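You operate a simulated robot arm through the tools that you are given. There is no shell and no other tool.

The job below is to be done with a simulated two-armed robot. You get a single attempt, and the scene is never put back.

Task
Fill the empty blue can with 110 ml of blue water.
Fine: it is in the white tray; stand it in the blue slider, blue dial to BLUE, slider in, green button once, slider out; leave the orange switch on. Set down upright: what you pick out. Where these are worked on the way, their far stop is far enough and under half their travel is too little: blue slider.

It is judged by the outcome, as a careful person would: the job done as asked, and still so three seconds after it is handed in. It fails if anything else is knocked over, pushed out of place, dropped, spilled or broken.

Robot
Two 6-joint arms with two-finger grippers on one trunk that stands fixed in place. Base frame: the origin is at the foot of the trunk, x ahead of it, y to its left, z up. Lengths are in mm, angles in degrees, forces in N, time in s.
The left shoulder is at [60, 143, 900], the right one opposite. With the tool pointing down near the work surface each hand reaches from about 300 to 460 mm from the base axis, measured 20 degrees to its own side. Payload 2.45 kg a hand.
The TCP of each hand is the grasp point between the finger pads, 26 mm short of the fingertips. In the tool frame z runs along the fingers and y along their closing line. The gripper opens to 96 mm; its body begins 69 mm behind the TCP.
Orientation is that of the tool frame in the base frame, as a unit quaternion [w, x, y, z]. With the fingers straight down and closing along the base's y, the tool's x points along the base's -x, its y along +y and its z along -z.

Tools
- The arms move only by the tool servo_tool. It takes "left_rows", "right_rows" or both (then of equal length, played together; a hand with none holds still); each is one flat list of numbers, 7 for each row, row after row: the finger opening in mm, from 0 to 96, then the shift along the tool's x, y, z in units of 400 mm (1.0 is 400 mm), then the turn, a rotation vector about the tool's x, y, z in units of 60 degrees (1.0 is 60 degrees). In form: [grip, x, y, z, rx, ry, rz, grip, x, y, z, rx, ry, rz, ...]. A call has 1 to 20 rows; each row is the pose to reach, as a shift and turn from the pose commanded when the call began, along the tool's axes at that moment. A call with a number of a shift or a turn outside -1 to 1 is refused whole. A row lasts 0.2 s, in which the tool goes at most 50 mm and 8.6 degrees; a call with a longer step from one row to the next is refused whole, and so is a gripper value outside its range. A pose out of reach is approached as far as the arm can. The call stops where the force on the tool passes 40 N (or 10 N more than at its start, if that is more) or the arm is blocked; 0.2 s more then pass. Each finger travels about 79.9 mm/s and halts on what it meets, pressing with about 24 N; the grip force reading is that of the motor and also rises with nothing between the fingers. The clock runs only during rows and for 0.2 s after the last one: add rows that repeat a pose to give the fingers time. It gives the time, the measured TCP pose, the force on the tool (base axes), the opening and the grip force at its end, in the units of the frame above (readings bear some noise), with the torque about the TCP (base axes, N m) and any sound that the robot's microphone picked up.
- Cameras (640 x 400 px; columns grow to the right, rows downward): "scene" is now at [131.9, -24.3, 1500.6]; the picture's right is [-0.31, -0.95, 0.00], its down [-0.74, 0.24, -0.63] and it looks along [0.60, -0.19, -0.78] (base axes); focal length 271 px, centre (320, 200). "left" rides on the left gripper at [82, -3, -98] in its tool frame; the picture's right is [0.04, 1.00, 0.00], its down [-0.73, 0.03, -0.68] and it looks along [-0.68, 0.03, 0.73] (tool axes); focal length 256 px, centre (320, 200). "right" rides on the right gripper at [82, 3, -98] in its tool frame; the picture's right is [-0.04, 1.00, 0.00], its down [-0.73, -0.03, -0.68] and it looks along [-0.68, -0.03, 0.73] (tool axes); focal length 256 px, centre (320, 200). There is no depth. A picture from a camera that has moved, and an enlarged one, comes with that camera's place and axes in the base frame and with its lens.
- grab_frame(camera): a new picture of that camera. The clock stands still meanwhile.
- raise_lower(by): slides the trunk up (or, below 0, down) by that many mm; the arms and the scene camera ride with it, the base frame stays. It gives what a move gives, with no picture.
- aim_head(pan, tilt): turns the head with the scene camera to pan (to the left, within 86 degrees either way) and tilt (down, from -29 to 69), counted from straight ahead of the robot. It gives what a move gives.
- close_up(camera, box): a new picture of the part [left, top, right, bottom] of that camera's present view, enlarged. The clock stands still meanwhile.
- sign_off(): hands the job in; it is judged then, once.

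Nothing tells you positions but the pictures and the camera data. Unless the task says otherwise, let go and move clear before handing in.

The tools are called after "Emit:" as name(argument=value, ...) on one line, values as JSON. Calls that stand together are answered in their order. servo_tool: Moves the arms, as the interface text tells. Its arguments: {"type":"object","properties":{"left_rows":{"type":"array","items":{"type":"number"}},"right_rows":{"type":"array","items":{"type":"number"}}},"required":[]} The other tools are called the same way: raise_lower (by) moves the trunk up or down; aim_head (pan, tilt) turns the head that bears the scene camera; grab_frame (camera) takes a picture; close_up (camera, box) takes an enlarged picture of a part of a camera's view; sign_off () hands the job in.

At the start:

```text
clock: 0.0
left_ee_pos: [437.8, 31.9, 1194.5]
left_tool_rot: [0.0, -0.001, 1.0, 0.0]
left_force: [-0.1, 0.0, -0.9]
left_wrist_torque: [0.01, -0.02, -0.02]
left_width: 95.9
left_grasp_force: 0.2
right_ee_pos: [347.0, -366.2, 1256.1]
right_tool_rot: [0.0, 0.002, 1.0, 0.0]
right_force: [-0.6, 0.1, 1.2]
right_wrist_torque: [0.03, 0.01, 0.05]
right_width: 95.8
right_grasp_force: 0.0
trunk travel left (down, up): [-525.0, 65.0]
head pan, tilt (commanded): [-17.9, 51.2]
```

scene: 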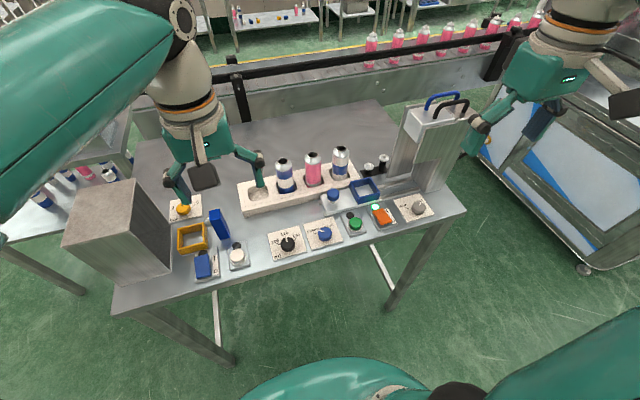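
right: 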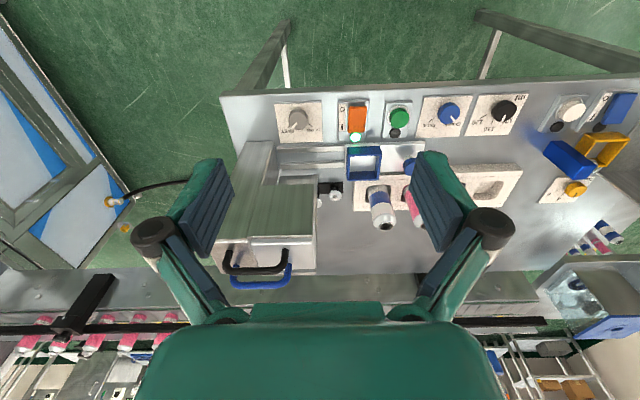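
left: 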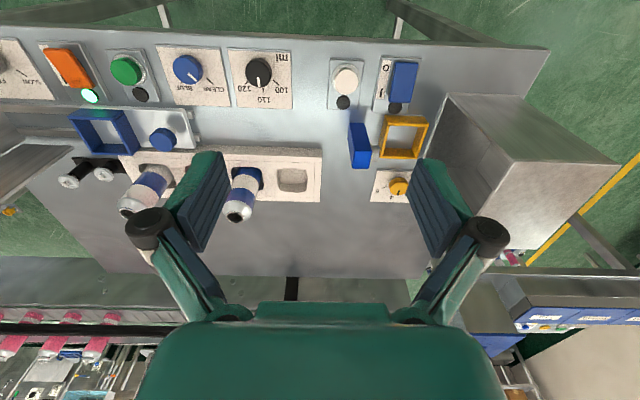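

I see a table with a white tray holding cans, a blue slider (square frame) with a knob, dials, a green button and an orange switch. First I'll look closer at everything.

Emit:
close_up(camera="scene", box=[230, 140, 390, 240])

Emit:
close_up(camera="scene", box=[310, 160, 470, 260])

Emit:
close_up(camera="left", box=[0, 30, 320, 230])

Emit:
close_up(camera="right", box=[220, 80, 540, 280])

Emit:
close_up(camera="scene", box=[120, 180, 330, 311])

```text
4.00 times, centred on (310, 190) of scene
camera zoom: at [131.9, -24.3, 1500.6], right [-0.31, -0.95, 0.0], down [-0.74, 0.24, -0.63], along [0.6, -0.19, -0.78], focal length 1084 px, centre (360, 240)
```

zoom: 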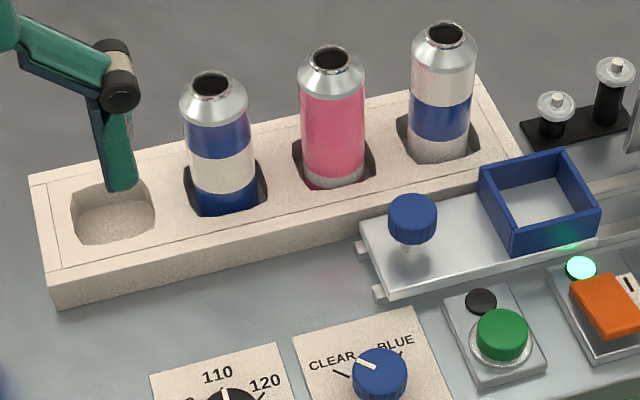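

```text
4.00 times, centred on (390, 210) of scene
camera zoom: at [131.9, -24.3, 1500.6], right [-0.31, -0.95, 0.0], down [-0.74, 0.24, -0.63], along [0.6, -0.19, -0.78], focal length 1084 px, centre (40, 160)
```

zoom: 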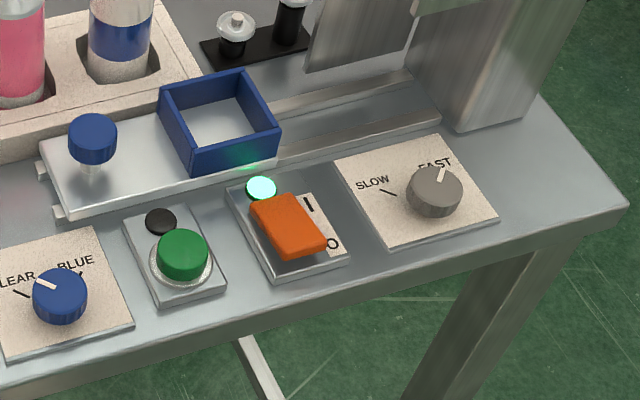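

```text
2.00 times, centred on (160, 130) of left
camera zoom: at [355.4, 29.0, 1295.5], right [-0.04, 1.0, 0.0], down [0.73, 0.03, 0.68], along [0.68, 0.03, -0.73], focal length 512 px, centre (640, 340)
```

zoom: 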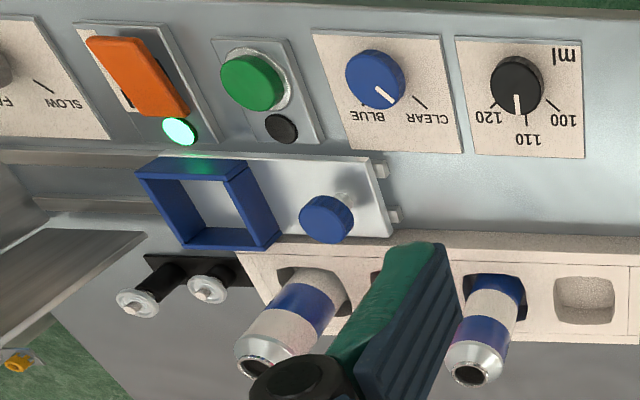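

```text
2.00 times, centred on (380, 180) of right
camera zoom: at [264.4, -362.8, 1355.3], right [0.04, 1.0, 0.0], down [0.73, -0.03, 0.68], along [0.68, -0.03, -0.73], focal length 512 px, centre (200, 240)
```

zoom: 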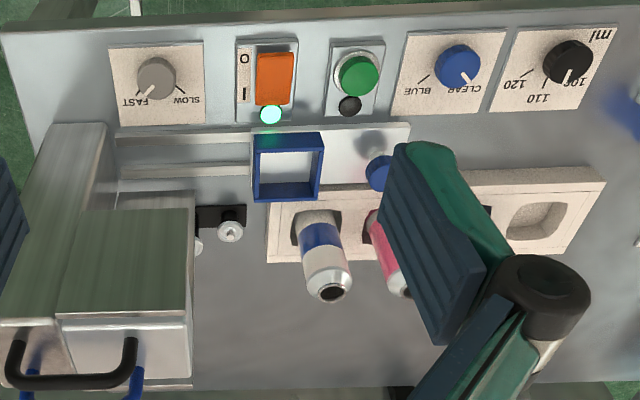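

```text
3.05 times, centred on (225, 246) of scene
camera zoom: at [131.9, -24.3, 1500.6], right [-0.31, -0.95, 0.0], down [-0.74, 0.24, -0.63], along [0.6, -0.19, -0.78], focal length 826 px, centre (610, 61)
```

zoom: 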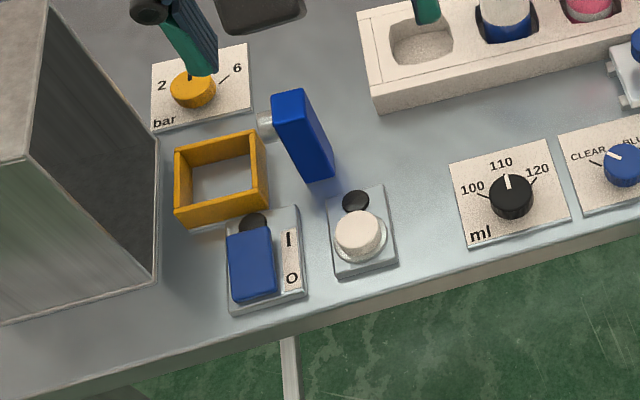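

The cans stand in the tray near x≈655 (y≈-90, -172, -254), the slider frame is near (550,-280), and the controls are near x≈472. Next I'll inspect the cans more closely to decide which is the empty blue one, and test how far the left arm reaches forward at a safe height.

Emit:
close_up(camera="scene", box=[260, 140, 324, 180])

Emit:
close_up(camera="scene", box=[310, 140, 374, 180])

Emit:
close_up(camera="left", box=[100, 150, 260, 250])

Emit:
close_up(camera="right", box=[340, 160, 440, 240])

Emit:
servo_tool(left_rows=[95, -0.1, 0, 0, 0, 0, 0, 95, -0.2, 0, 0, 0, 0, 0, 95, -0.3, 0, 0, 0, 0, 0, 95, -0.4, 0, 0, 0, 0, 0])

```text
10.00 times, centred on (292, 160) of scene
camera zoom: at [131.9, -24.3, 1500.6], right [-0.31, -0.95, 0.0], down [-0.74, 0.24, -0.63], along [0.6, -0.19, -0.78], focal length 2710 px, centre (600, 600)
```

zoom: 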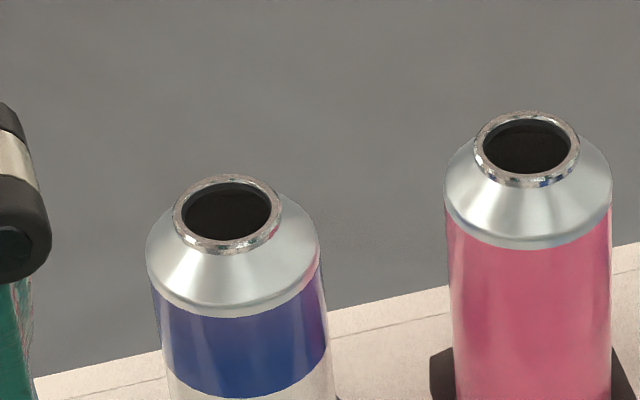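

```text
10.00 times, centred on (342, 160) of scene
camera zoom: at [131.9, -24.3, 1500.6], right [-0.31, -0.95, 0.0], down [-0.74, 0.24, -0.63], along [0.6, -0.19, -0.78], focal length 2710 px, centre (100, 600)
```

zoom: 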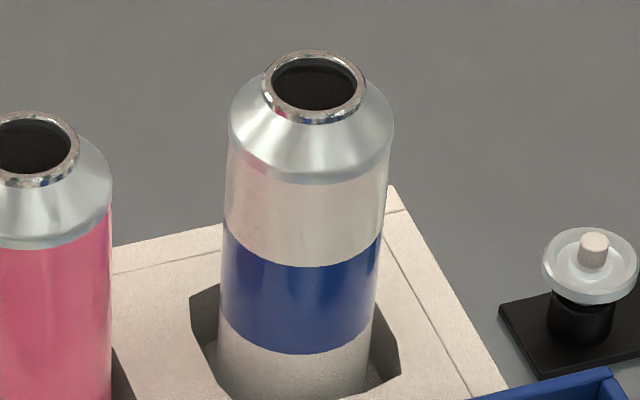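

```text
4.00 times, centred on (180, 200) of left
camera zoom: at [355.4, 29.0, 1295.5], right [-0.04, 1.0, 0.0], down [0.73, 0.03, 0.68], along [0.68, 0.03, -0.73], focal length 1024 px, centre (880, 200)
```

zoom: 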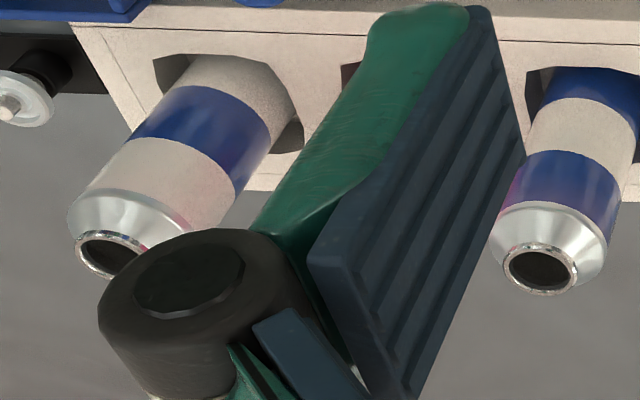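

```text
5.00 times, centred on (390, 200) of right
camera zoom: at [264.4, -362.8, 1355.3], right [0.04, 1.0, 0.0], down [0.73, -0.03, 0.68], along [0.68, -0.03, -0.73], focal length 1280 px, centre (-30, 200)
```

zoom: 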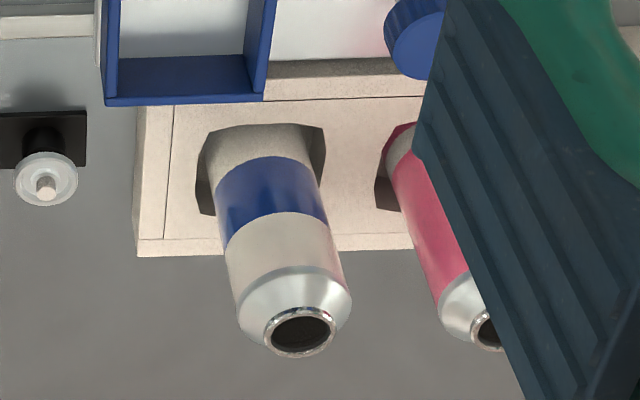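

```text
clock: 1.0
left_ee_pos: [548.7, 37.4, 1179.4]
left_tool_rot: [0.001, 0.0, 1.0, 0.0]
left_force: [-0.3, -0.5, 0.1]
left_wrist_torque: [0.02, -0.03, -0.01]
left_width: 95.1
left_grasp_force: 0.1
left hand out of reach, approached as far as the arm can: row 3, 4
right_ee_pos: [347.1, -367.5, 1255.9]
right_tool_rot: [0.0, 0.001, 1.0, 0.0]
right_force: [1.1, -0.6, 0.3]
right_wrist_torque: [0.05, -0.01, 0.0]
right_width: 96.0
right_grasp_force: 0.0
trunk travel left (down, up): [-525.0, 65.0]
head pan, tilt (commanded): [-17.9, 51.2]
```

The left arm reaches to about x=549 at that height with the tool straight down. I need to know which can is empty, so I'll look at the neighbouring tables for comparison and bring the left hand back before rolling the right hand so its camera can look down into the cans.

Emit:
close_up(camera="scene", box=[10, 140, 138, 220])

Emit:
close_up(camera="scene", box=[225, 0, 325, 62])

Emit:
servo_tool(left_rows=[95, 0.1, 0, 0, 0, 0, 0, 95, 0.2, 0, 0, 0, 0, 0, 95, 0.3, 0, 0, 0, 0, 0, 95, 0.4, 0, 0, 0, 0, 0], right_rows=[95, 0, 0, 0, 0, 0, 0.14, 95, 0, 0, 0, 0, 0, 0.28, 95, 0, 0, 0, 0, 0, 0.42, 95, 0, 0, 0, 0, 0, 0.56])

```text
5.00 times, centred on (74, 180) of scene
camera zoom: at [131.5, -24.9, 1500.6], right [-0.31, -0.95, 0.0], down [-0.74, 0.24, -0.63], along [0.6, -0.19, -0.78], focal length 1355 px, centre (1550, 300)
```

zoom: 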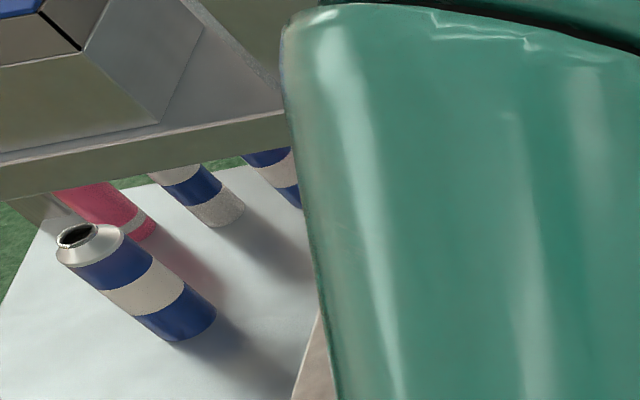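

```text
6.40 times, centred on (275, 31) of scene
camera zoom: at [131.5, -24.9, 1500.6], right [-0.31, -0.95, 0.0], down [-0.74, 0.24, -0.63], along [0.6, -0.19, -0.78], focal length 1734 px, centre (608, 1282)
```

zoom: 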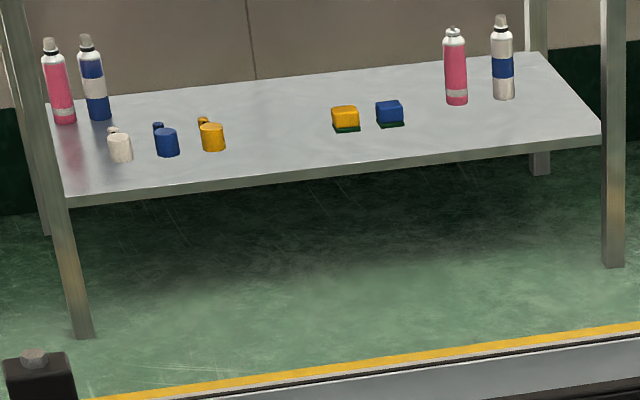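

```text
clock: 2.0
left_ee_pos: [391.1, 38.3, 1179.9]
left_tool_rot: [0.0, 0.0, 1.0, 0.0]
left_force: [-0.7, 0.0, -0.2]
left_wrist_torque: [-0.01, 0.0, -0.05]
left_width: 95.3
left_grasp_force: 0.0
right_ee_pos: [345.6, -366.9, 1257.5]
right_tool_rot: [0.0, 0.291, 0.957, 0.0]
right_force: [-0.2, 0.2, 0.0]
right_wrist_torque: [-0.01, -0.01, -0.03]
right_width: 95.4
right_grasp_force: 0.1
trunk travel left (down, up): [-525.0, 65.0]
head pan, tilt (commanded): [-17.9, 51.2]
```

The other tables show three can kinds: pink, blue-with-white-band, and white-with-blue-band, so the "blue can" is the left one at y≈-90. I'll continue rolling the right hand to bring its camera to the far side.

Emit:
servo_tool(right_rows=[95, 0, 0, 0, 0, 0, 0.14, 95, 0, 0, 0, 0, 0, 0.28, 95, 0, 0, 0, 0, 0, 0.42, 95, 0, 0, 0, 0, 0, 0.56, 95, 0, 0, 0, 0, 0, 0.7, 95, 0, 0, 0, 0, 0, 0.84, 95, 0, 0, 0, 0, 0, 0.98])

Emit:
servo_tool(right_rows=[95, 0, 0, 0, 0, 0, 0.14, 95, 0, 0, 0, 0, 0, 0.28, 95, 0, 0, 0, 0, 0, 0.42, 95, 0, 0, 0, 0, 0, 0.56, 95, 0, 0, 0, 0, 0, 0.7, 95, 0, 0, 0, 0, 0, 0.84, 95, 0, 0, 0, 0, 0, 0.98])

```text
clock: 3.6
left_ee_pos: [392.7, 36.1, 1180.7]
left_tool_rot: [0.001, 0.0, 1.0, 0.001]
left_force: [0.2, -0.7, -0.7]
left_wrist_torque: [0.0, 0.02, 0.01]
left_width: 94.9
left_grasp_force: 0.0
right_ee_pos: [347.1, -366.9, 1256.2]
right_tool_rot: [0.001, 0.724, 0.69, 0.0]
right_force: [0.0, 0.2, 0.5]
right_wrist_torque: [0.02, 0.02, 0.03]
right_width: 95.0
right_grasp_force: 0.0
trunk travel left (down, up): [-525.0, 65.0]
head pan, tilt (commanded): [-17.9, 51.2]
```

```text
clock: 5.2
left_ee_pos: [391.7, 37.0, 1180.7]
left_tool_rot: [0.0, 0.0, 1.0, 0.001]
left_force: [-0.8, 0.1, 0.1]
left_wrist_torque: [-0.01, -0.01, 0.03]
left_width: 95.0
left_grasp_force: 0.0
right_ee_pos: [347.0, -366.4, 1256.3]
right_tool_rot: [0.0, 0.97, 0.245, 0.0]
right_force: [0.1, -0.7, -0.2]
right_wrist_torque: [-0.01, 0.03, 0.0]
right_width: 95.1
right_grasp_force: 0.2
trunk travel left (down, up): [-525.0, 65.0]
head pan, tilt (commanded): [-17.9, 51.2]
```

Continuing: I'll finish the roll of the right hand, and move the left hand a bit out of the way to the left.

Emit:
servo_tool(right_rows=[95, 0, 0, 0, 0, 0, 0.12, 95, 0, 0, 0, 0, 0, 0.24, 95, 0, 0, 0, 0, 0, 0.36, 95, 0, 0, 0, 0, 0, 0.48], left_rows=[95, 0, 0.1, 0, 0, 0, 0, 95, 0, 0.2, 0, 0, 0, 0, 95, 0, 0.3, 0, 0, 0, 0, 95, 0, 0.4, 0, 0, 0, 0])

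Emit:
servo_tool(right_rows=[95, 0.0632, -0.059, 0.014, 0, 0.0717, 0, 95, 0.1265, -0.118, 0.028, 0, 0.1433, 0, 95, 0.1898, -0.177, 0.042, 0, 0.215, 0, 95, 0.253, -0.236, 0.056, 0, 0.2867, 0, 95, 0.3162, -0.295, 0.07, 0, 0.3583, 0, 95, 0.3795, -0.354, 0.084, 0, 0.43, 0, 95, 0.4428, -0.413, 0.098, 0, 0.5017, 0, 95, 0.506, -0.472, 0.112, 0, 0.5733, 0, 95, 0.5692, -0.531, 0.126, 0, 0.645, 0, 95, 0.6325, -0.59, 0.14, 0, 0.7167, 0])

Emit:
grab_frame(camera="right")

Emit:
grab_frame(camera="scene")

```text
clock: 6.2
left_ee_pos: [390.3, 198.6, 1179.5]
left_tool_rot: [0.001, 0.001, 1.0, -0.001]
left_force: [0.1, 0.6, -1.2]
left_wrist_torque: [-0.03, 0.02, 0.01]
left_width: 94.8
left_grasp_force: 0.1
right_ee_pos: [346.6, -366.7, 1257.7]
right_tool_rot: [0.0, 1.0, -0.003, 0.0]
right_force: [0.1, -0.1, -0.6]
right_wrist_torque: [-0.02, -0.03, -0.01]
right_width: 94.8
right_grasp_force: 0.0
trunk travel left (down, up): [-525.0, 65.0]
head pan, tilt (commanded): [-17.9, 51.2]
```

```text
clock: 8.4
left_ee_pos: [393.6, 196.8, 1179.6]
left_tool_rot: [0.0, 0.0, 1.0, -0.002]
left_force: [0.3, -0.7, 0.4]
left_wrist_torque: [0.0, 0.01, -0.01]
left_width: 94.9
left_grasp_force: 0.0
right_ee_pos: [630.2, -282.2, 1186.4]
right_tool_rot: [-0.041, 0.927, 0.045, 0.37]
right_force: [0.4, 0.2, -0.3]
right_wrist_torque: [0.01, 0.04, -0.01]
right_width: 95.1
right_grasp_force: 0.1
right hand out of reach, approached as far as the arm can: row 1, 2, 3, 4, 5, 6, 7, 8, 9, 10
trunk travel left (down, up): [-525.0, 65.0]
head pan, tilt (commanded): [-17.9, 51.2]
```

```text
taken
camera right: at [621.1, -292.7, 1314.4], right [0.09, -0.99, -0.07], down [-1.0, -0.08, -0.01], along [0.01, 0.07, -1.0], focal length 256 px, centre (320, 200)
```

right: 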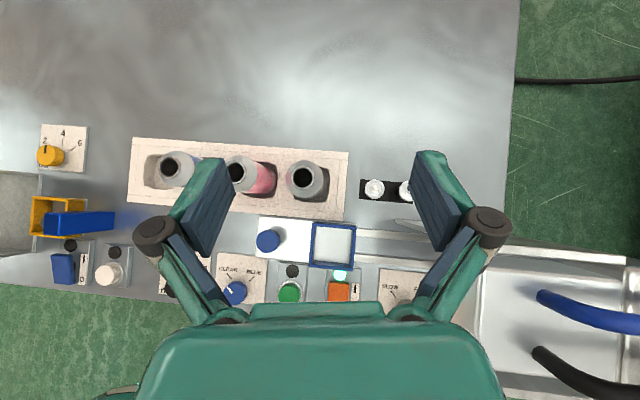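

```text
taken
camera scene: at [133.1, -24.1, 1500.5], right [-0.31, -0.95, 0.0], down [-0.74, 0.24, -0.63], along [0.6, -0.19, -0.78], focal length 271 px, centre (320, 200)
```

scene: 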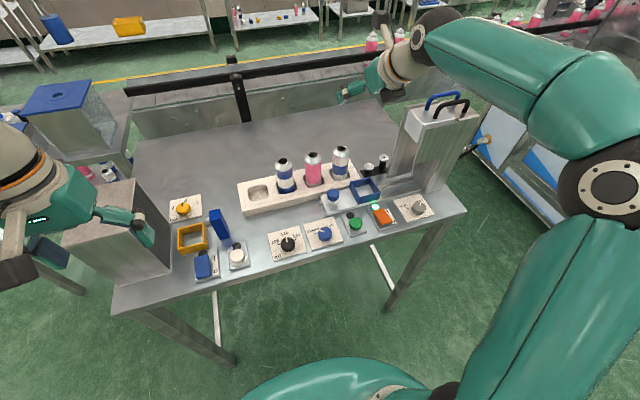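

The right hand's camera now looks straight down over the table, which gives a clear plan view. I'll zoom into the can mouths, the slider and the filling head.

Emit:
close_up(camera="right", box=[130, 130, 258, 210])

Emit:
close_up(camera="right", box=[230, 140, 358, 220])

Emit:
close_up(camera="right", box=[200, 200, 440, 350])

Emit:
close_up(camera="right", box=[340, 130, 640, 318])

Emit:
close_up(camera="scene", box=[340, 70, 500, 220])

```text
5.00 times, centred on (194, 170) of right
camera zoom: at [621.1, -292.7, 1314.4], right [0.09, -0.99, -0.07], down [-1.0, -0.08, -0.01], along [0.01, 0.07, -1.0], focal length 1280 px, centre (950, 350)
```

zoom: 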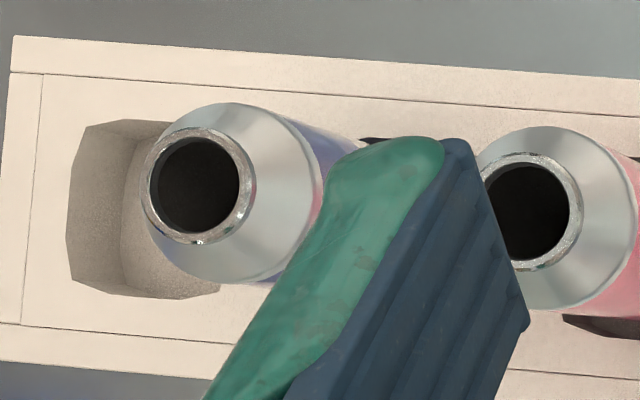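

```text
5.00 times, centred on (294, 180) of right
camera zoom: at [621.1, -292.7, 1314.4], right [0.09, -0.99, -0.07], down [-1.0, -0.08, -0.01], along [0.01, 0.07, -1.0], focal length 1280 px, centre (450, 300)
```

zoom: 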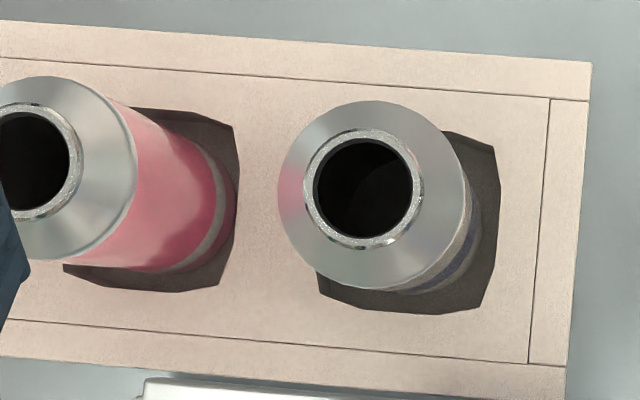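

```text
2.67 times, centred on (320, 275) of right
camera zoom: at [621.1, -292.7, 1314.4], right [0.09, -0.99, -0.07], down [-1.0, -0.08, -0.01], along [0.01, 0.07, -1.0], focal length 683 px, centre (320, 0)
```

zoom: 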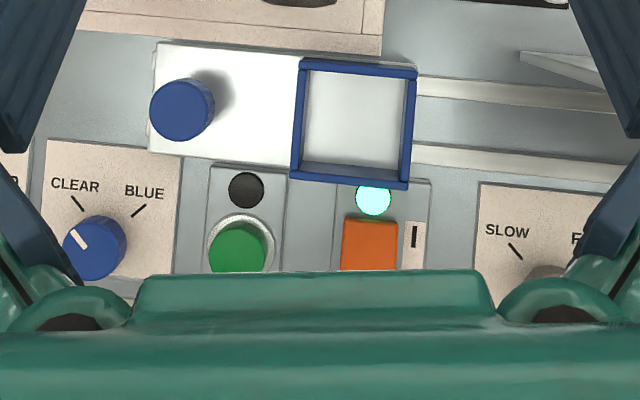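

```text
2.13 times, centred on (490, 224) of right
camera zoom: at [621.1, -292.7, 1314.4], right [0.09, -0.99, -0.07], down [-1.0, -0.08, -0.01], along [0.01, 0.07, -1.0], focal length 545 px, centre (-42, 149)
```

zoom: 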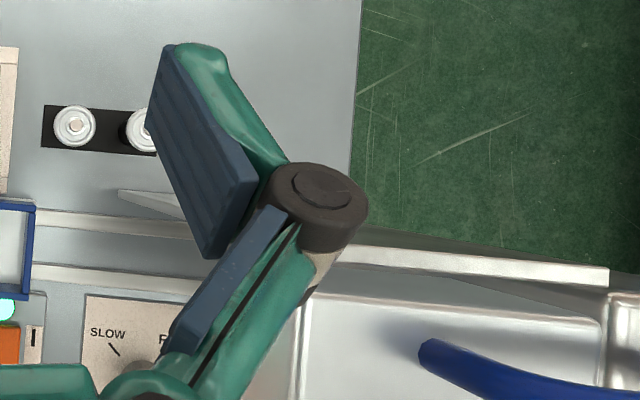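

```text
2.67 times, centred on (420, 145) of scene
camera zoom: at [133.1, -24.1, 1500.5], right [-0.31, -0.95, 0.0], down [-0.74, 0.24, -0.63], along [0.6, -0.19, -0.78], focal length 723 px, centre (53, 347)
```

zoom: 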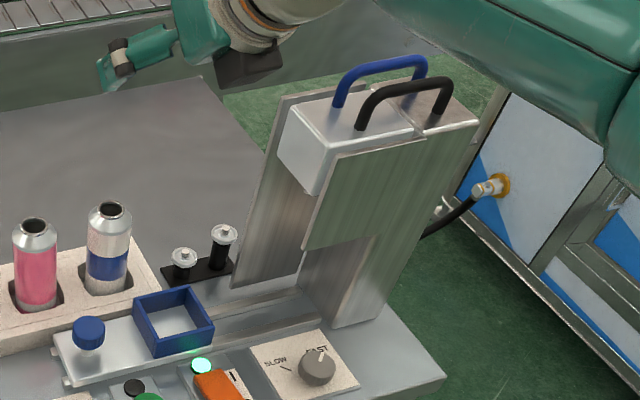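

All can mouths look dark and the blue can is the one at about (650,-89). I'll zoom in on the dial for its angles, then start un-rolling the right hand to a tool-down pose with its camera on the left side.

Emit:
close_up(camera="right", box=[210, 245, 290, 305])

Emit:
close_up(camera="scene", box=[265, 215, 361, 275])

Emit:
servo_tool(right_rows=[95, -0.0272, -0.0312, -0.0148, 0.0414, -0.0518, -0.1112, 95, -0.0543, -0.0623, -0.0297, 0.0828, -0.1037, -0.2223, 95, -0.0815, -0.0935, -0.0445, 0.1243, -0.1555, -0.3335, 95, -0.1087, -0.1247, -0.0593, 0.1657, -0.2073, -0.4447, 95, -0.1358, -0.1558, -0.0742, 0.2071, -0.2592, -0.5558, 95, -0.163, -0.187, -0.089, 0.2485, -0.311, -0.667])

```text
6.67 times, centred on (250, 275) of right
camera zoom: at [621.1, -292.7, 1314.4], right [0.09, -0.99, -0.07], down [-1.0, -0.08, -0.01], along [0.01, 0.07, -1.0], focal length 1707 px, centre (787, -300)
```

zoom: 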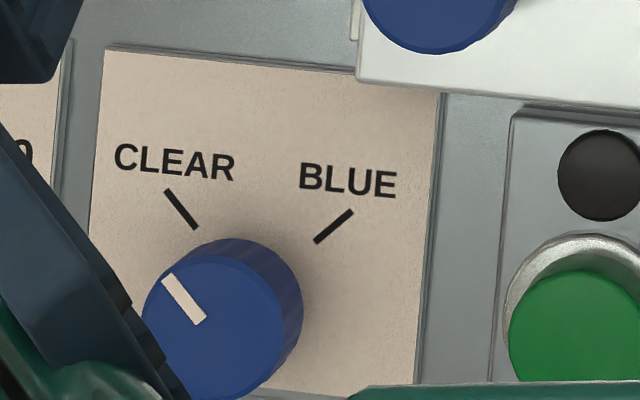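

```text
6.67 times, centred on (313, 245) of scene
camera zoom: at [133.1, -24.1, 1500.5], right [-0.31, -0.95, 0.0], down [-0.74, 0.24, -0.63], along [0.6, -0.19, -0.78], focal length 1807 px, centre (367, -100)
```

zoom: 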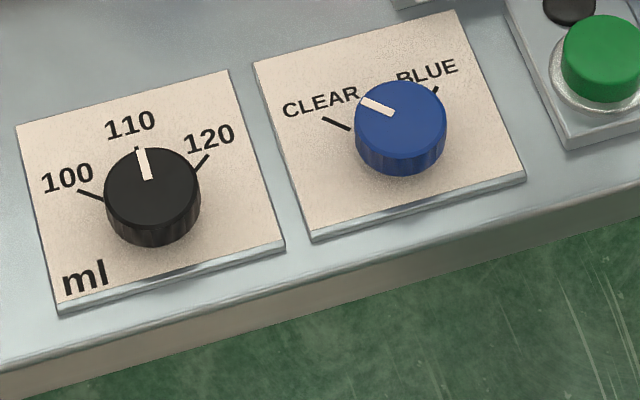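

```text
clock: 9.8
left_ee_pos: [392.7, 196.3, 1178.9]
left_tool_rot: [0.0, 0.001, 1.0, -0.001]
left_force: [-0.6, 0.5, 0.3]
left_wrist_torque: [0.0, 0.03, 0.03]
left_width: 94.9
left_grasp_force: 0.1
right_ee_pos: [549.6, -218.9, 1173.3]
right_tool_rot: [-0.022, 0.89, 0.41, 0.2]
right_force: [-0.1, -0.6, -0.5]
right_wrist_torque: [-0.02, -0.01, -0.01]
right_width: 95.1
right_grasp_force: 0.1
trunk travel left (down, up): [-525.0, 65.0]
head pan, tilt (commanded): [-17.9, 51.2]
```

The dial's white mark is at CLEAR and BLUE lies about 85–90° clockwise. I'll bring the right hand to straight-down, fingers closing along y, above the dial.

Emit:
servo_tool(right_rows=[95, -0.0088, -0.0498, 0.0228, 0.0267, -0.003, -0.1188, 95, -0.0177, -0.0997, 0.0457, 0.0533, -0.006, -0.2377, 95, -0.0265, -0.1495, 0.0685, 0.08, -0.009, -0.3565, 95, -0.0353, -0.1993, 0.0913, 0.1067, -0.012, -0.4753, 95, -0.0442, -0.2492, 0.1142, 0.1333, -0.015, -0.5942, 95, -0.053, -0.299, 0.137, 0.16, -0.018, -0.713])

Emit:
servo_tool(right_rows=[95, 0, 0, 0, 0.0267, -0.003, -0.1188, 95, 0, 0, 0, 0.0533, -0.006, -0.2377, 95, 0, 0, 0, 0.08, -0.009, -0.3565, 95, 0, 0, 0, 0.1067, -0.012, -0.4753, 95, 0, 0, 0, 0.1333, -0.015, -0.5942, 95, 0, 0, 0, 0.16, -0.018, -0.713])

Emit:
servo_tool(right_rows=[95, 0, 0, 0, 0.0267, -0.003, -0.1188, 95, 0, 0, 0, 0.0533, -0.006, -0.2377, 95, 0, 0, 0, 0.08, -0.009, -0.3565, 95, 0, 0, 0, 0.1067, -0.012, -0.4753, 95, 0, 0, 0, 0.1333, -0.015, -0.5942, 95, 0, 0, 0, 0.16, -0.018, -0.713])

Emit:
grab_frame(camera="right")

Emit:
grab_frame(camera="scene")

```text
clock: 11.2
left_ee_pos: [392.3, 196.5, 1179.5]
left_tool_rot: [0.0, -0.001, 1.0, -0.001]
left_force: [-0.6, -0.2, 1.0]
left_wrist_torque: [0.01, 0.0, -0.01]
left_width: 95.1
left_grasp_force: 0.0
right_ee_pos: [467.7, -142.3, 1098.3]
right_tool_rot: [-0.016, 0.675, 0.721, 0.153]
right_force: [-0.9, -0.3, -0.2]
right_wrist_torque: [0.01, 0.05, 0.0]
right_width: 94.9
right_grasp_force: 0.0
trunk travel left (down, up): [-525.0, 65.0]
head pan, tilt (commanded): [-17.9, 51.2]
```

```text
clock: 12.6
left_ee_pos: [391.4, 196.9, 1180.2]
left_tool_rot: [0.001, 0.0, 1.0, -0.001]
left_force: [0.2, 0.2, 0.4]
left_wrist_torque: [0.01, -0.02, -0.03]
left_width: 94.9
left_grasp_force: 0.0
right_ee_pos: [468.6, -141.8, 1097.0]
right_tool_rot: [-0.008, 0.363, 0.928, 0.082]
right_force: [-1.2, 0.0, -0.1]
right_wrist_torque: [0.01, 0.01, 0.01]
right_width: 95.3
right_grasp_force: 0.0
trunk travel left (down, up): [-525.0, 65.0]
head pan, tilt (commanded): [-17.9, 51.2]
```

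```text
clock: 14.0
left_ee_pos: [391.3, 196.8, 1179.5]
left_tool_rot: [0.0, -0.001, 1.0, -0.002]
left_force: [-0.2, -0.6, -0.1]
left_wrist_torque: [0.02, 0.01, -0.02]
left_width: 95.0
left_grasp_force: 0.1
right_ee_pos: [468.6, -142.7, 1098.1]
right_tool_rot: [0.002, -0.001, 1.0, 0.0]
right_force: [0.1, 0.3, 0.8]
right_wrist_torque: [0.01, -0.03, 0.01]
right_width: 95.3
right_grasp_force: 0.0
trunk travel left (down, up): [-525.0, 65.0]
head pan, tilt (commanded): [-17.9, 51.2]
```

```text
taken
camera right: at [385.6, -139.6, 1195.4], right [0.04, 1.0, 0.0], down [0.73, -0.03, 0.68], along [0.68, -0.03, -0.73], focal length 256 px, centre (320, 200)
```

right: 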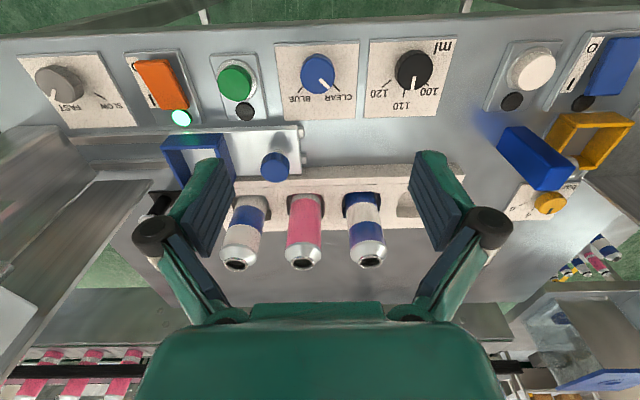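

```text
taken
camera scene: at [132.0, -24.1, 1500.6], right [-0.31, -0.95, 0.0], down [-0.74, 0.24, -0.63], along [0.6, -0.19, -0.78], focal length 271 px, centre (320, 200)
```

scene: 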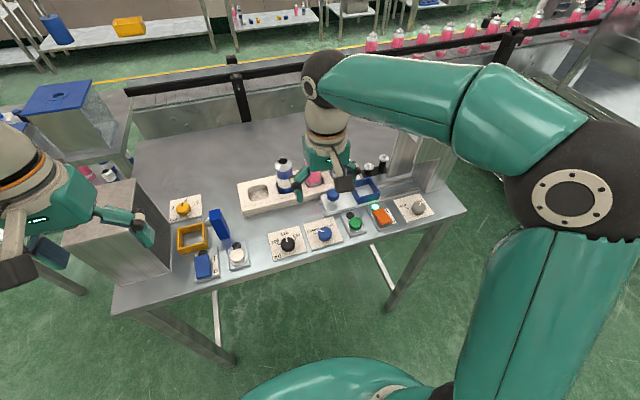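

Right hand is straight down above the dial at (468.6,-142.7,1098). I'll refine the dial, button and slider positions with zooms from several cameras.

Emit:
close_up(camera="right", box=[270, 40, 366, 100])

Emit:
close_up(camera="right", box=[130, 40, 290, 140])

Emit:
close_up(camera="right", box=[150, 110, 310, 210])

Emit:
grab_frame(camera="left")

```text
6.67 times, centred on (318, 70) of right
camera zoom: at [385.6, -139.6, 1195.4], right [0.04, 1.0, 0.0], down [0.73, -0.03, 0.68], along [0.68, -0.03, -0.73], focal length 1707 px, centre (333, 1067)
```

zoom: 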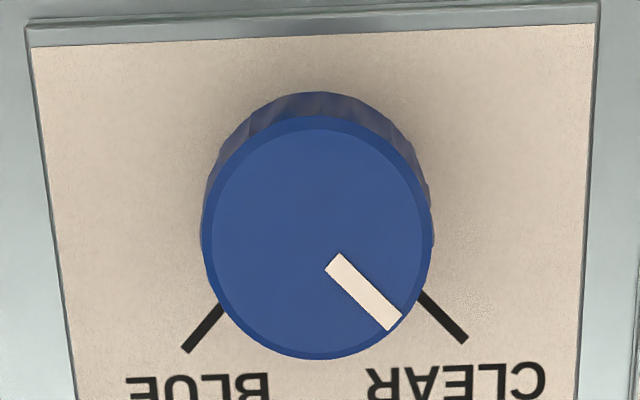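

```text
4.00 times, centred on (210, 90) of right
camera zoom: at [385.6, -139.6, 1195.4], right [0.04, 1.0, 0.0], down [0.73, -0.03, 0.68], along [0.68, -0.03, -0.73], focal length 1024 px, centre (760, 640)
```

zoom: 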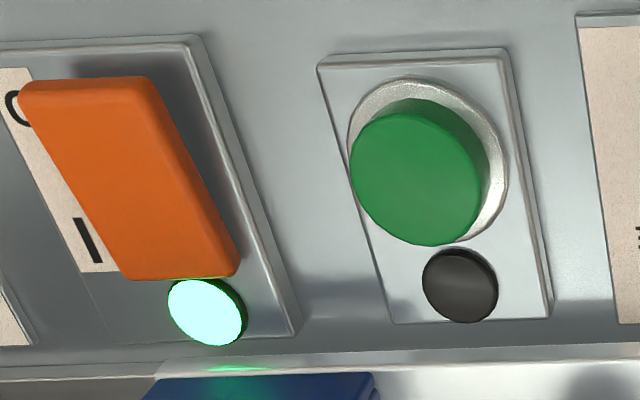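

```text
4.00 times, centred on (230, 160) of right
camera zoom: at [385.6, -139.6, 1195.4], right [0.04, 1.0, 0.0], down [0.73, -0.03, 0.68], along [0.68, -0.03, -0.73], focal length 1024 px, centre (680, 360)
```

zoom: 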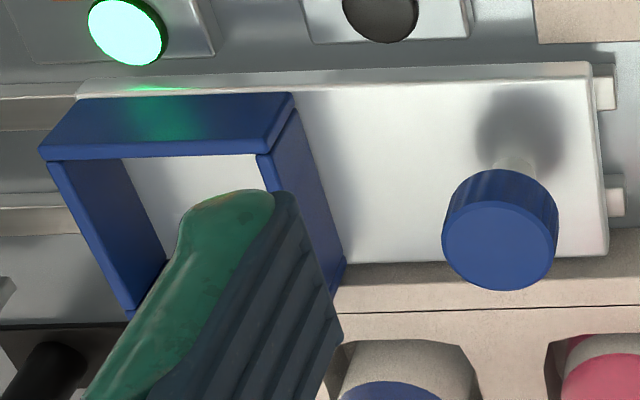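

```text
taken
camera left: at [309.4, 193.5, 1279.4], right [-0.04, 1.0, 0.0], down [0.73, 0.03, 0.68], along [0.68, 0.03, -0.73], focal length 256 px, centre (320, 200)
```

left: 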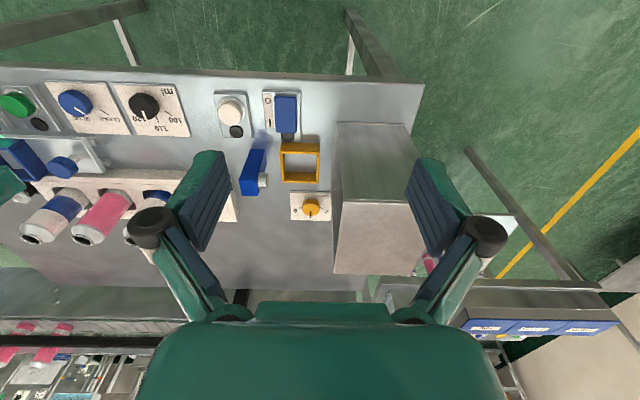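

Triangulating gives: dial top ≈(470.5,-146,920) on a panel at z≈904, button top ≈(471,-229,929), knob top ≈(560,-199,956), frame ≈(561,-289) with rim at z≈950. Now I'll lower the open fingers around the blue dial.

Emit:
servo_tool(right_rows=[70, -0.0048, -0.0083, 0.1, 0, 0, 0, 70, -0.0048, -0.0083, 0.2, 0, 0, 0, 70, -0.0048, -0.0083, 0.3, 0, 0, 0, 70, -0.0048, -0.0083, 0.35, 0, 0, 0, 70, -0.0048, -0.0083, 0.38, 0, 0, 0, 70, -0.0048, -0.0083, 0.395, 0, 0, 0])

Emit:
grab_frame(camera="right")

Emit:
close_up(camera="scene", box=[270, 180, 398, 260])

```text
clock: 15.4
left_ee_pos: [391.7, 196.9, 1180.3]
left_tool_rot: [0.0, 0.001, 1.0, 0.0]
left_force: [-0.6, -0.6, 0.6]
left_wrist_torque: [0.01, 0.01, 0.03]
left_width: 94.8
left_grasp_force: 0.1
right_ee_pos: [470.2, -146.8, 939.3]
right_tool_rot: [0.001, 0.0, 1.0, 0.0]
right_force: [-0.8, -0.5, 0.0]
right_wrist_torque: [0.02, -0.03, -0.03]
right_width: 69.7
right_grasp_force: 0.1
trunk travel left (down, up): [-525.0, 65.0]
head pan, tilt (commanded): [-17.9, 51.2]
```

```text
taken
camera right: at [388.1, -142.8, 1037.5], right [0.04, 1.0, 0.0], down [0.73, -0.03, 0.68], along [0.68, -0.03, -0.73], focal length 256 px, centre (320, 200)
```

right: 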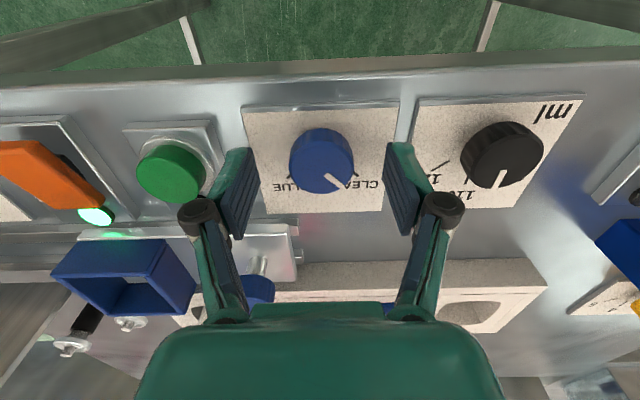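

```text
5.00 times, centred on (334, 220) of scene
camera zoom: at [132.0, -24.2, 1500.6], right [-0.31, -0.95, 0.0], down [-0.74, 0.24, -0.63], along [0.6, -0.19, -0.78], focal length 1355 px, centre (250, 100)
```

zoom: 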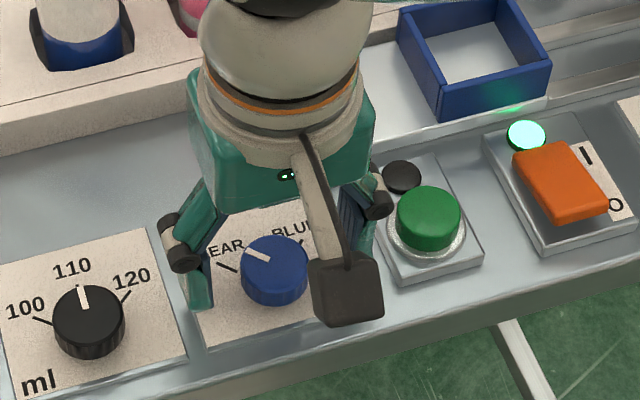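

The open fingers straddle the dial well centred. I'll lower the last few millimetres and close on it.

Emit:
servo_tool(right_rows=[70, 0, 0, 0.008, 0, 0, 0, 70, 0, 0, 0.014, 0, 0, 0, 50, 0, 0, 0.014, 0, 0, 0, 30, 0, 0, 0.014, 0, 0, 0, 30, 0, 0, 0.014, 0, 0, 0, 30, 0, 0, 0.014, 0, 0, 0])

```text
clock: 16.8
left_ee_pos: [392.0, 197.7, 1179.3]
left_tool_rot: [0.001, 0.0, 1.0, -0.001]
left_force: [-0.4, 0.3, -0.2]
left_wrist_torque: [-0.03, 0.01, 0.0]
left_width: 95.0
left_grasp_force: 0.1
right_ee_pos: [470.6, -144.7, 933.4]
right_tool_rot: [0.001, 0.0, 1.0, 0.0]
right_force: [-0.6, 5.7, -1.2]
right_wrist_torque: [0.16, -0.09, -0.06]
right_width: 32.7
right_grasp_force: 44.7
trunk travel left (down, up): [-525.0, 65.0]
head pan, tilt (commanded): [-17.9, 51.2]
```

The dial is gripped (width 32.7 mm). Now I turn it clockwise (seen from above) in two steps.

Emit:
servo_tool(right_rows=[30, 0, 0.003, 0, 0, 0, 0.1, 30, 0, 0.003, 0, 0, 0, 0.2, 30, 0, 0.003, 0, 0, 0, 0.3, 30, 0, 0.003, 0, 0, 0, 0.4, 30, 0, 0.003, 0, 0, 0, 0.5, 30, 0, 0.003, 0, 0, 0, 0.6, 30, 0, 0.003, 0, 0, 0, 0.7, 30, 0, 0.003, 0, 0, 0, 0.75])

Emit:
close_up(camera="scene", box=[270, 180, 398, 260])

Emit:
grab_frame(camera="right")

```text
clock: 18.6
left_ee_pos: [390.7, 195.7, 1179.8]
left_tool_rot: [0.001, 0.0, 1.0, 0.0]
left_force: [-0.7, -0.2, 0.0]
left_wrist_torque: [0.03, 0.0, 0.01]
left_width: 95.1
left_grasp_force: 0.1
right_ee_pos: [470.2, -145.8, 933.1]
right_tool_rot: [0.0, 0.383, 0.924, 0.001]
right_force: [-5.5, -11.9, -3.5]
right_wrist_torque: [-0.45, -0.13, 0.02]
right_width: 32.8
right_grasp_force: 45.2
trunk travel left (down, up): [-525.0, 65.0]
head pan, tilt (commanded): [-17.9, 51.2]
```

```text
5.00 times, centred on (334, 220) of scene
camera zoom: at [131.5, -25.9, 1500.6], right [-0.31, -0.95, 0.0], down [-0.74, 0.24, -0.63], along [0.6, -0.19, -0.78], focal length 1355 px, centre (250, 100)
```

zoom: 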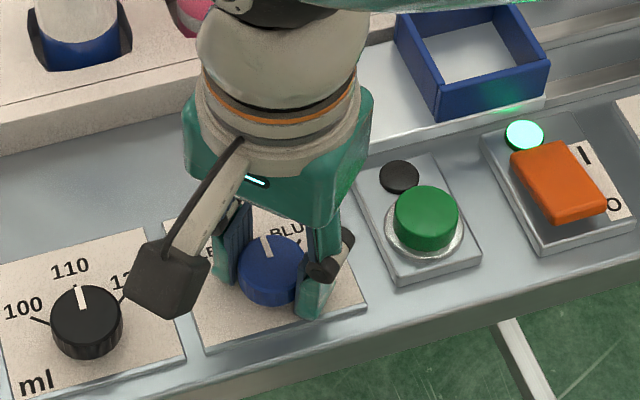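

```text
taken
camera right: at [413.8, -86.3, 1032.2], right [0.74, 0.68, 0.0], down [0.5, -0.54, 0.68], along [0.46, -0.5, -0.73], focal length 256 px, centre (320, 200)
```

right: 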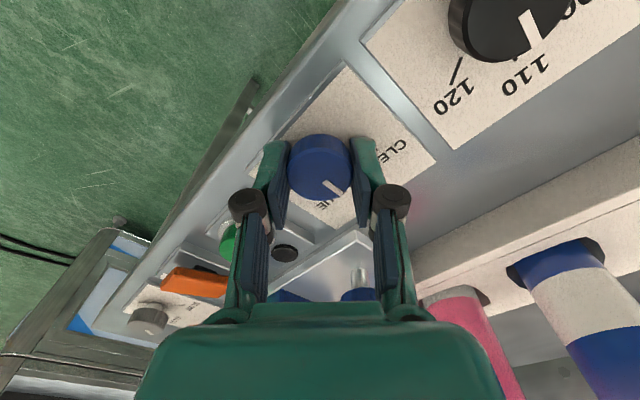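

The dial follows (mark now about halfway). I'll complete the turn while easing the sideways force.

Emit:
servo_tool(right_rows=[30, -0.0003, -0.0039, 0, 0, 0, 0.1, 30, -0.0003, -0.0039, 0, 0, 0, 0.2, 30, -0.0003, -0.0039, 0, 0, 0, 0.3, 30, -0.0003, -0.0039, 0, 0, 0, 0.4, 30, -0.0003, -0.0039, 0, 0, 0, 0.5, 30, -0.0003, -0.0039, 0, 0, 0, 0.6, 30, -0.0003, -0.0039, 0, 0, 0, 0.7])

Emit:
close_up(camera="scene", box=[270, 180, 398, 260])

Emit:
close_up(camera="right", box=[260, 100, 388, 228])

```text
clock: 20.2
left_ee_pos: [391.2, 196.9, 1179.4]
left_tool_rot: [0.0, 0.0, 1.0, 0.001]
left_force: [0.2, 0.6, 0.6]
left_wrist_torque: [-0.01, 0.02, 0.0]
left_width: 94.8
left_grasp_force: 0.0
right_ee_pos: [469.9, -146.8, 932.8]
right_tool_rot: [0.0, 0.69, 0.724, 0.001]
right_force: [-6.3, -5.8, -2.3]
right_wrist_torque: [-0.25, 0.22, -0.01]
right_width: 32.9
right_grasp_force: 44.9
trunk travel left (down, up): [-525.0, 65.0]
head pan, tilt (commanded): [-17.9, 51.2]
```

```text
5.00 times, centred on (334, 220) of scene
camera zoom: at [131.2, -25.1, 1500.7], right [-0.31, -0.95, 0.0], down [-0.74, 0.24, -0.63], along [0.6, -0.19, -0.78], focal length 1355 px, centre (250, 100)
```

zoom: 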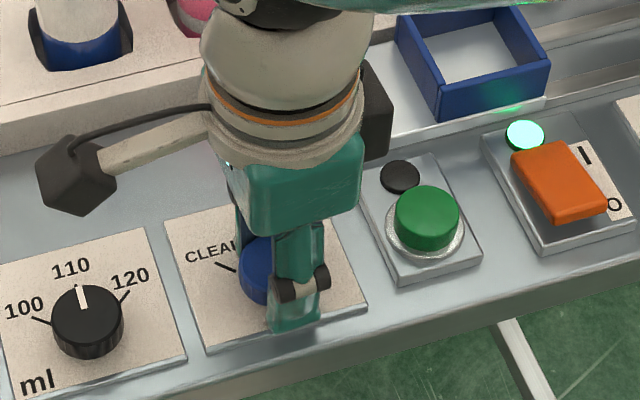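

```text
3.12 times, centred on (324, 164) of right
camera zoom: at [467.1, -65.4, 1032.3], right [1.0, 0.01, 0.0], down [0.01, -0.73, 0.68], along [0.01, -0.68, -0.73], focal length 800 px, centre (308, 312)
```

zoom: 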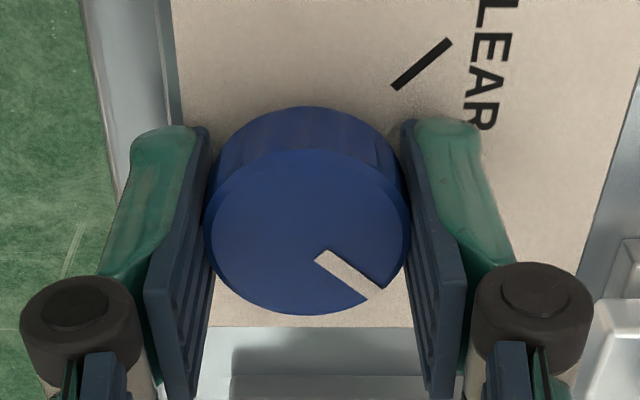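

The turn totals 87°. I'll open slightly, rise, and look at where the mark ended up.

Emit:
servo_tool(right_rows=[50, 0, 0, 0, 0, 0, 0, 50, 0, 0, 0, 0, 0, 0, 50, 0, 0, -0.03, 0, 0, 0, 50, 0, 0, -0.1, 0, 0, 0, 50, 0, 0, -0.2, 0, 0, 0, 50, 0, 0, -0.3, 0, 0, 0, 50, 0, 0, -0.4, 0, 0, 0])

Emit:
close_up(camera="right", box=[250, 60, 410, 160])

Emit:
close_up(camera="scene", box=[270, 200, 366, 260])

Emit:
grab_frame(camera="right")

```text
clock: 21.8
left_ee_pos: [390.7, 197.3, 1180.8]
left_tool_rot: [-0.001, -0.001, 1.0, 0.0]
left_force: [-0.5, 1.0, -0.5]
left_wrist_torque: [0.01, -0.01, -0.02]
left_width: 95.1
left_grasp_force: 0.0
right_ee_pos: [469.3, -146.2, 1094.2]
right_tool_rot: [0.001, 0.688, 0.726, 0.001]
right_force: [0.1, -0.2, 0.2]
right_wrist_torque: [0.0, 0.03, -0.02]
right_width: 50.0
right_grasp_force: 0.0
trunk travel left (down, up): [-525.0, 65.0]
head pan, tilt (commanded): [-17.9, 51.2]
```

```text
4.00 times, centred on (330, 110) of right
camera zoom: at [466.5, -64.5, 1193.3], right [1.0, 0.01, 0.0], down [0.01, -0.73, 0.68], along [0.01, -0.68, -0.73], focal length 1024 px, centre (280, 560)
```

zoom: 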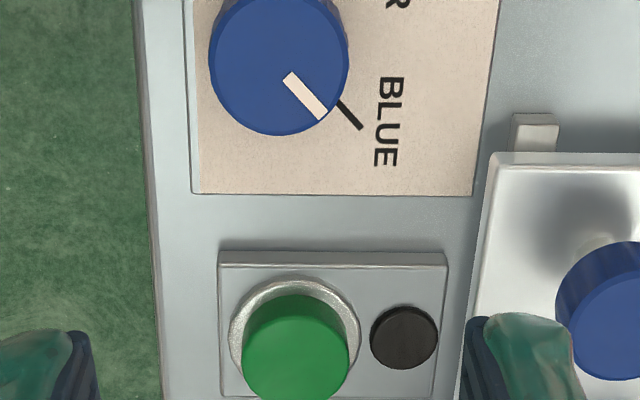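

```text
6.67 times, centred on (318, 230) of scene
camera zoom: at [131.5, -24.1, 1500.6], right [-0.31, -0.95, 0.0], down [-0.74, 0.24, -0.63], along [0.6, -0.19, -0.78], focal length 1807 px, centre (333, 0)
```

zoom: 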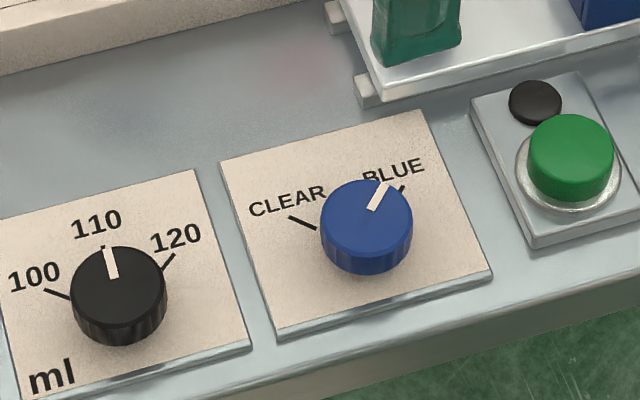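

```text
taken
camera right: at [466.5, -64.5, 1193.3], right [1.0, 0.01, 0.0], down [0.01, -0.73, 0.68], along [0.01, -0.68, -0.73], focal length 256 px, centre (320, 200)
```

right: 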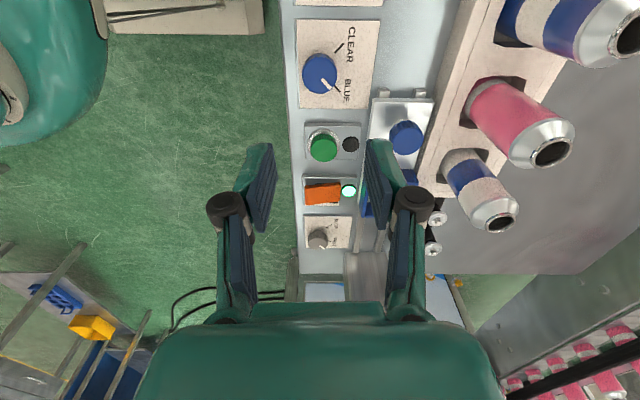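

The blue dial now points at BLUE. Next I raise the trunk for more reach and carry the right hand over the blue can at about (649,-90), top z≈1022.

Emit:
raise_lower(by=65)

Emit:
servo_tool(right_rows=[80, 0.0234, 0.0911, 0.0195, 0, 0, 0.0093, 80, 0.0469, 0.1822, 0.039, 0, 0, 0.0187, 80, 0.0703, 0.2733, 0.0585, 0, 0, 0.028, 80, 0.0938, 0.3644, 0.078, 0, 0, 0.0373, 80, 0.1172, 0.4555, 0.0975, 0, 0, 0.0467])

Emit:
grab_frame(camera="right")

Emit:
grab_frame(camera="scene")

```text
clock: 22.8
left_ee_pos: [392.0, 196.2, 1244.4]
left_tool_rot: [0.0, 0.001, 1.0, 0.0]
left_force: [0.2, 0.1, 0.0]
left_wrist_torque: [-0.04, -0.01, 0.02]
left_width: 95.1
left_grasp_force: 0.0
right_ee_pos: [469.2, -147.6, 1157.8]
right_tool_rot: [0.001, 0.689, 0.725, 0.0]
right_force: [0.5, 0.0, -0.5]
right_wrist_torque: [0.02, -0.03, 0.0]
right_width: 50.0
right_grasp_force: 0.1
trunk travel left (down, up): [-590.0, 0.0]
head pan, tilt (commanded): [-17.9, 51.2]
```

```text
clock: 24.0
left_ee_pos: [390.6, 195.0, 1244.7]
left_tool_rot: [0.001, 0.0, 1.0, 0.0]
left_force: [-0.1, -0.9, 0.2]
left_wrist_torque: [0.04, -0.01, 0.01]
left_width: 94.9
left_grasp_force: 0.0
right_ee_pos: [630.3, -95.0, 1122.4]
right_tool_rot: [0.0, 0.704, 0.71, 0.0]
right_force: [-0.4, 0.4, -0.7]
right_wrist_torque: [-0.01, -0.02, -0.03]
right_width: 79.8
right_grasp_force: 0.2
right hand out of reach, approached as far as the arm can: row 5
trunk travel left (down, up): [-590.0, 0.0]
head pan, tilt (commanded): [-17.9, 51.2]
```

```text
taken
camera right: at [632.2, -13.8, 1221.8], right [1.0, -0.03, 0.0], down [-0.02, -0.73, 0.68], along [-0.02, -0.68, -0.73], focal length 256 px, centre (320, 200)
```

right: 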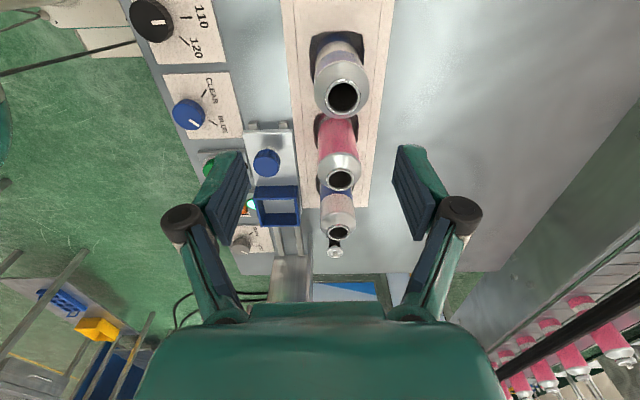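

```text
taken
camera scene: at [131.6, -25.0, 1565.6], right [-0.31, -0.95, 0.0], down [-0.74, 0.24, -0.63], along [0.6, -0.19, -0.78], focal length 271 px, centre (320, 200)
```

scene: 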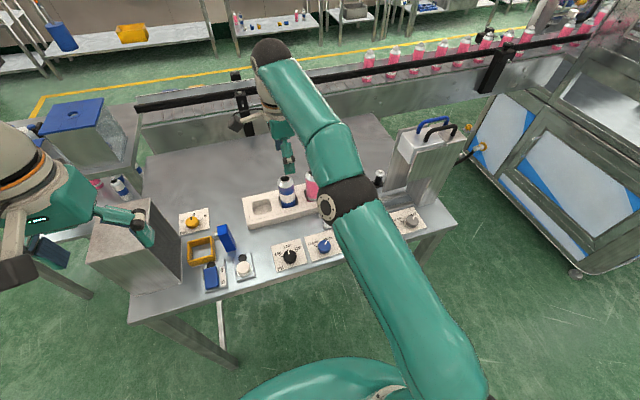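

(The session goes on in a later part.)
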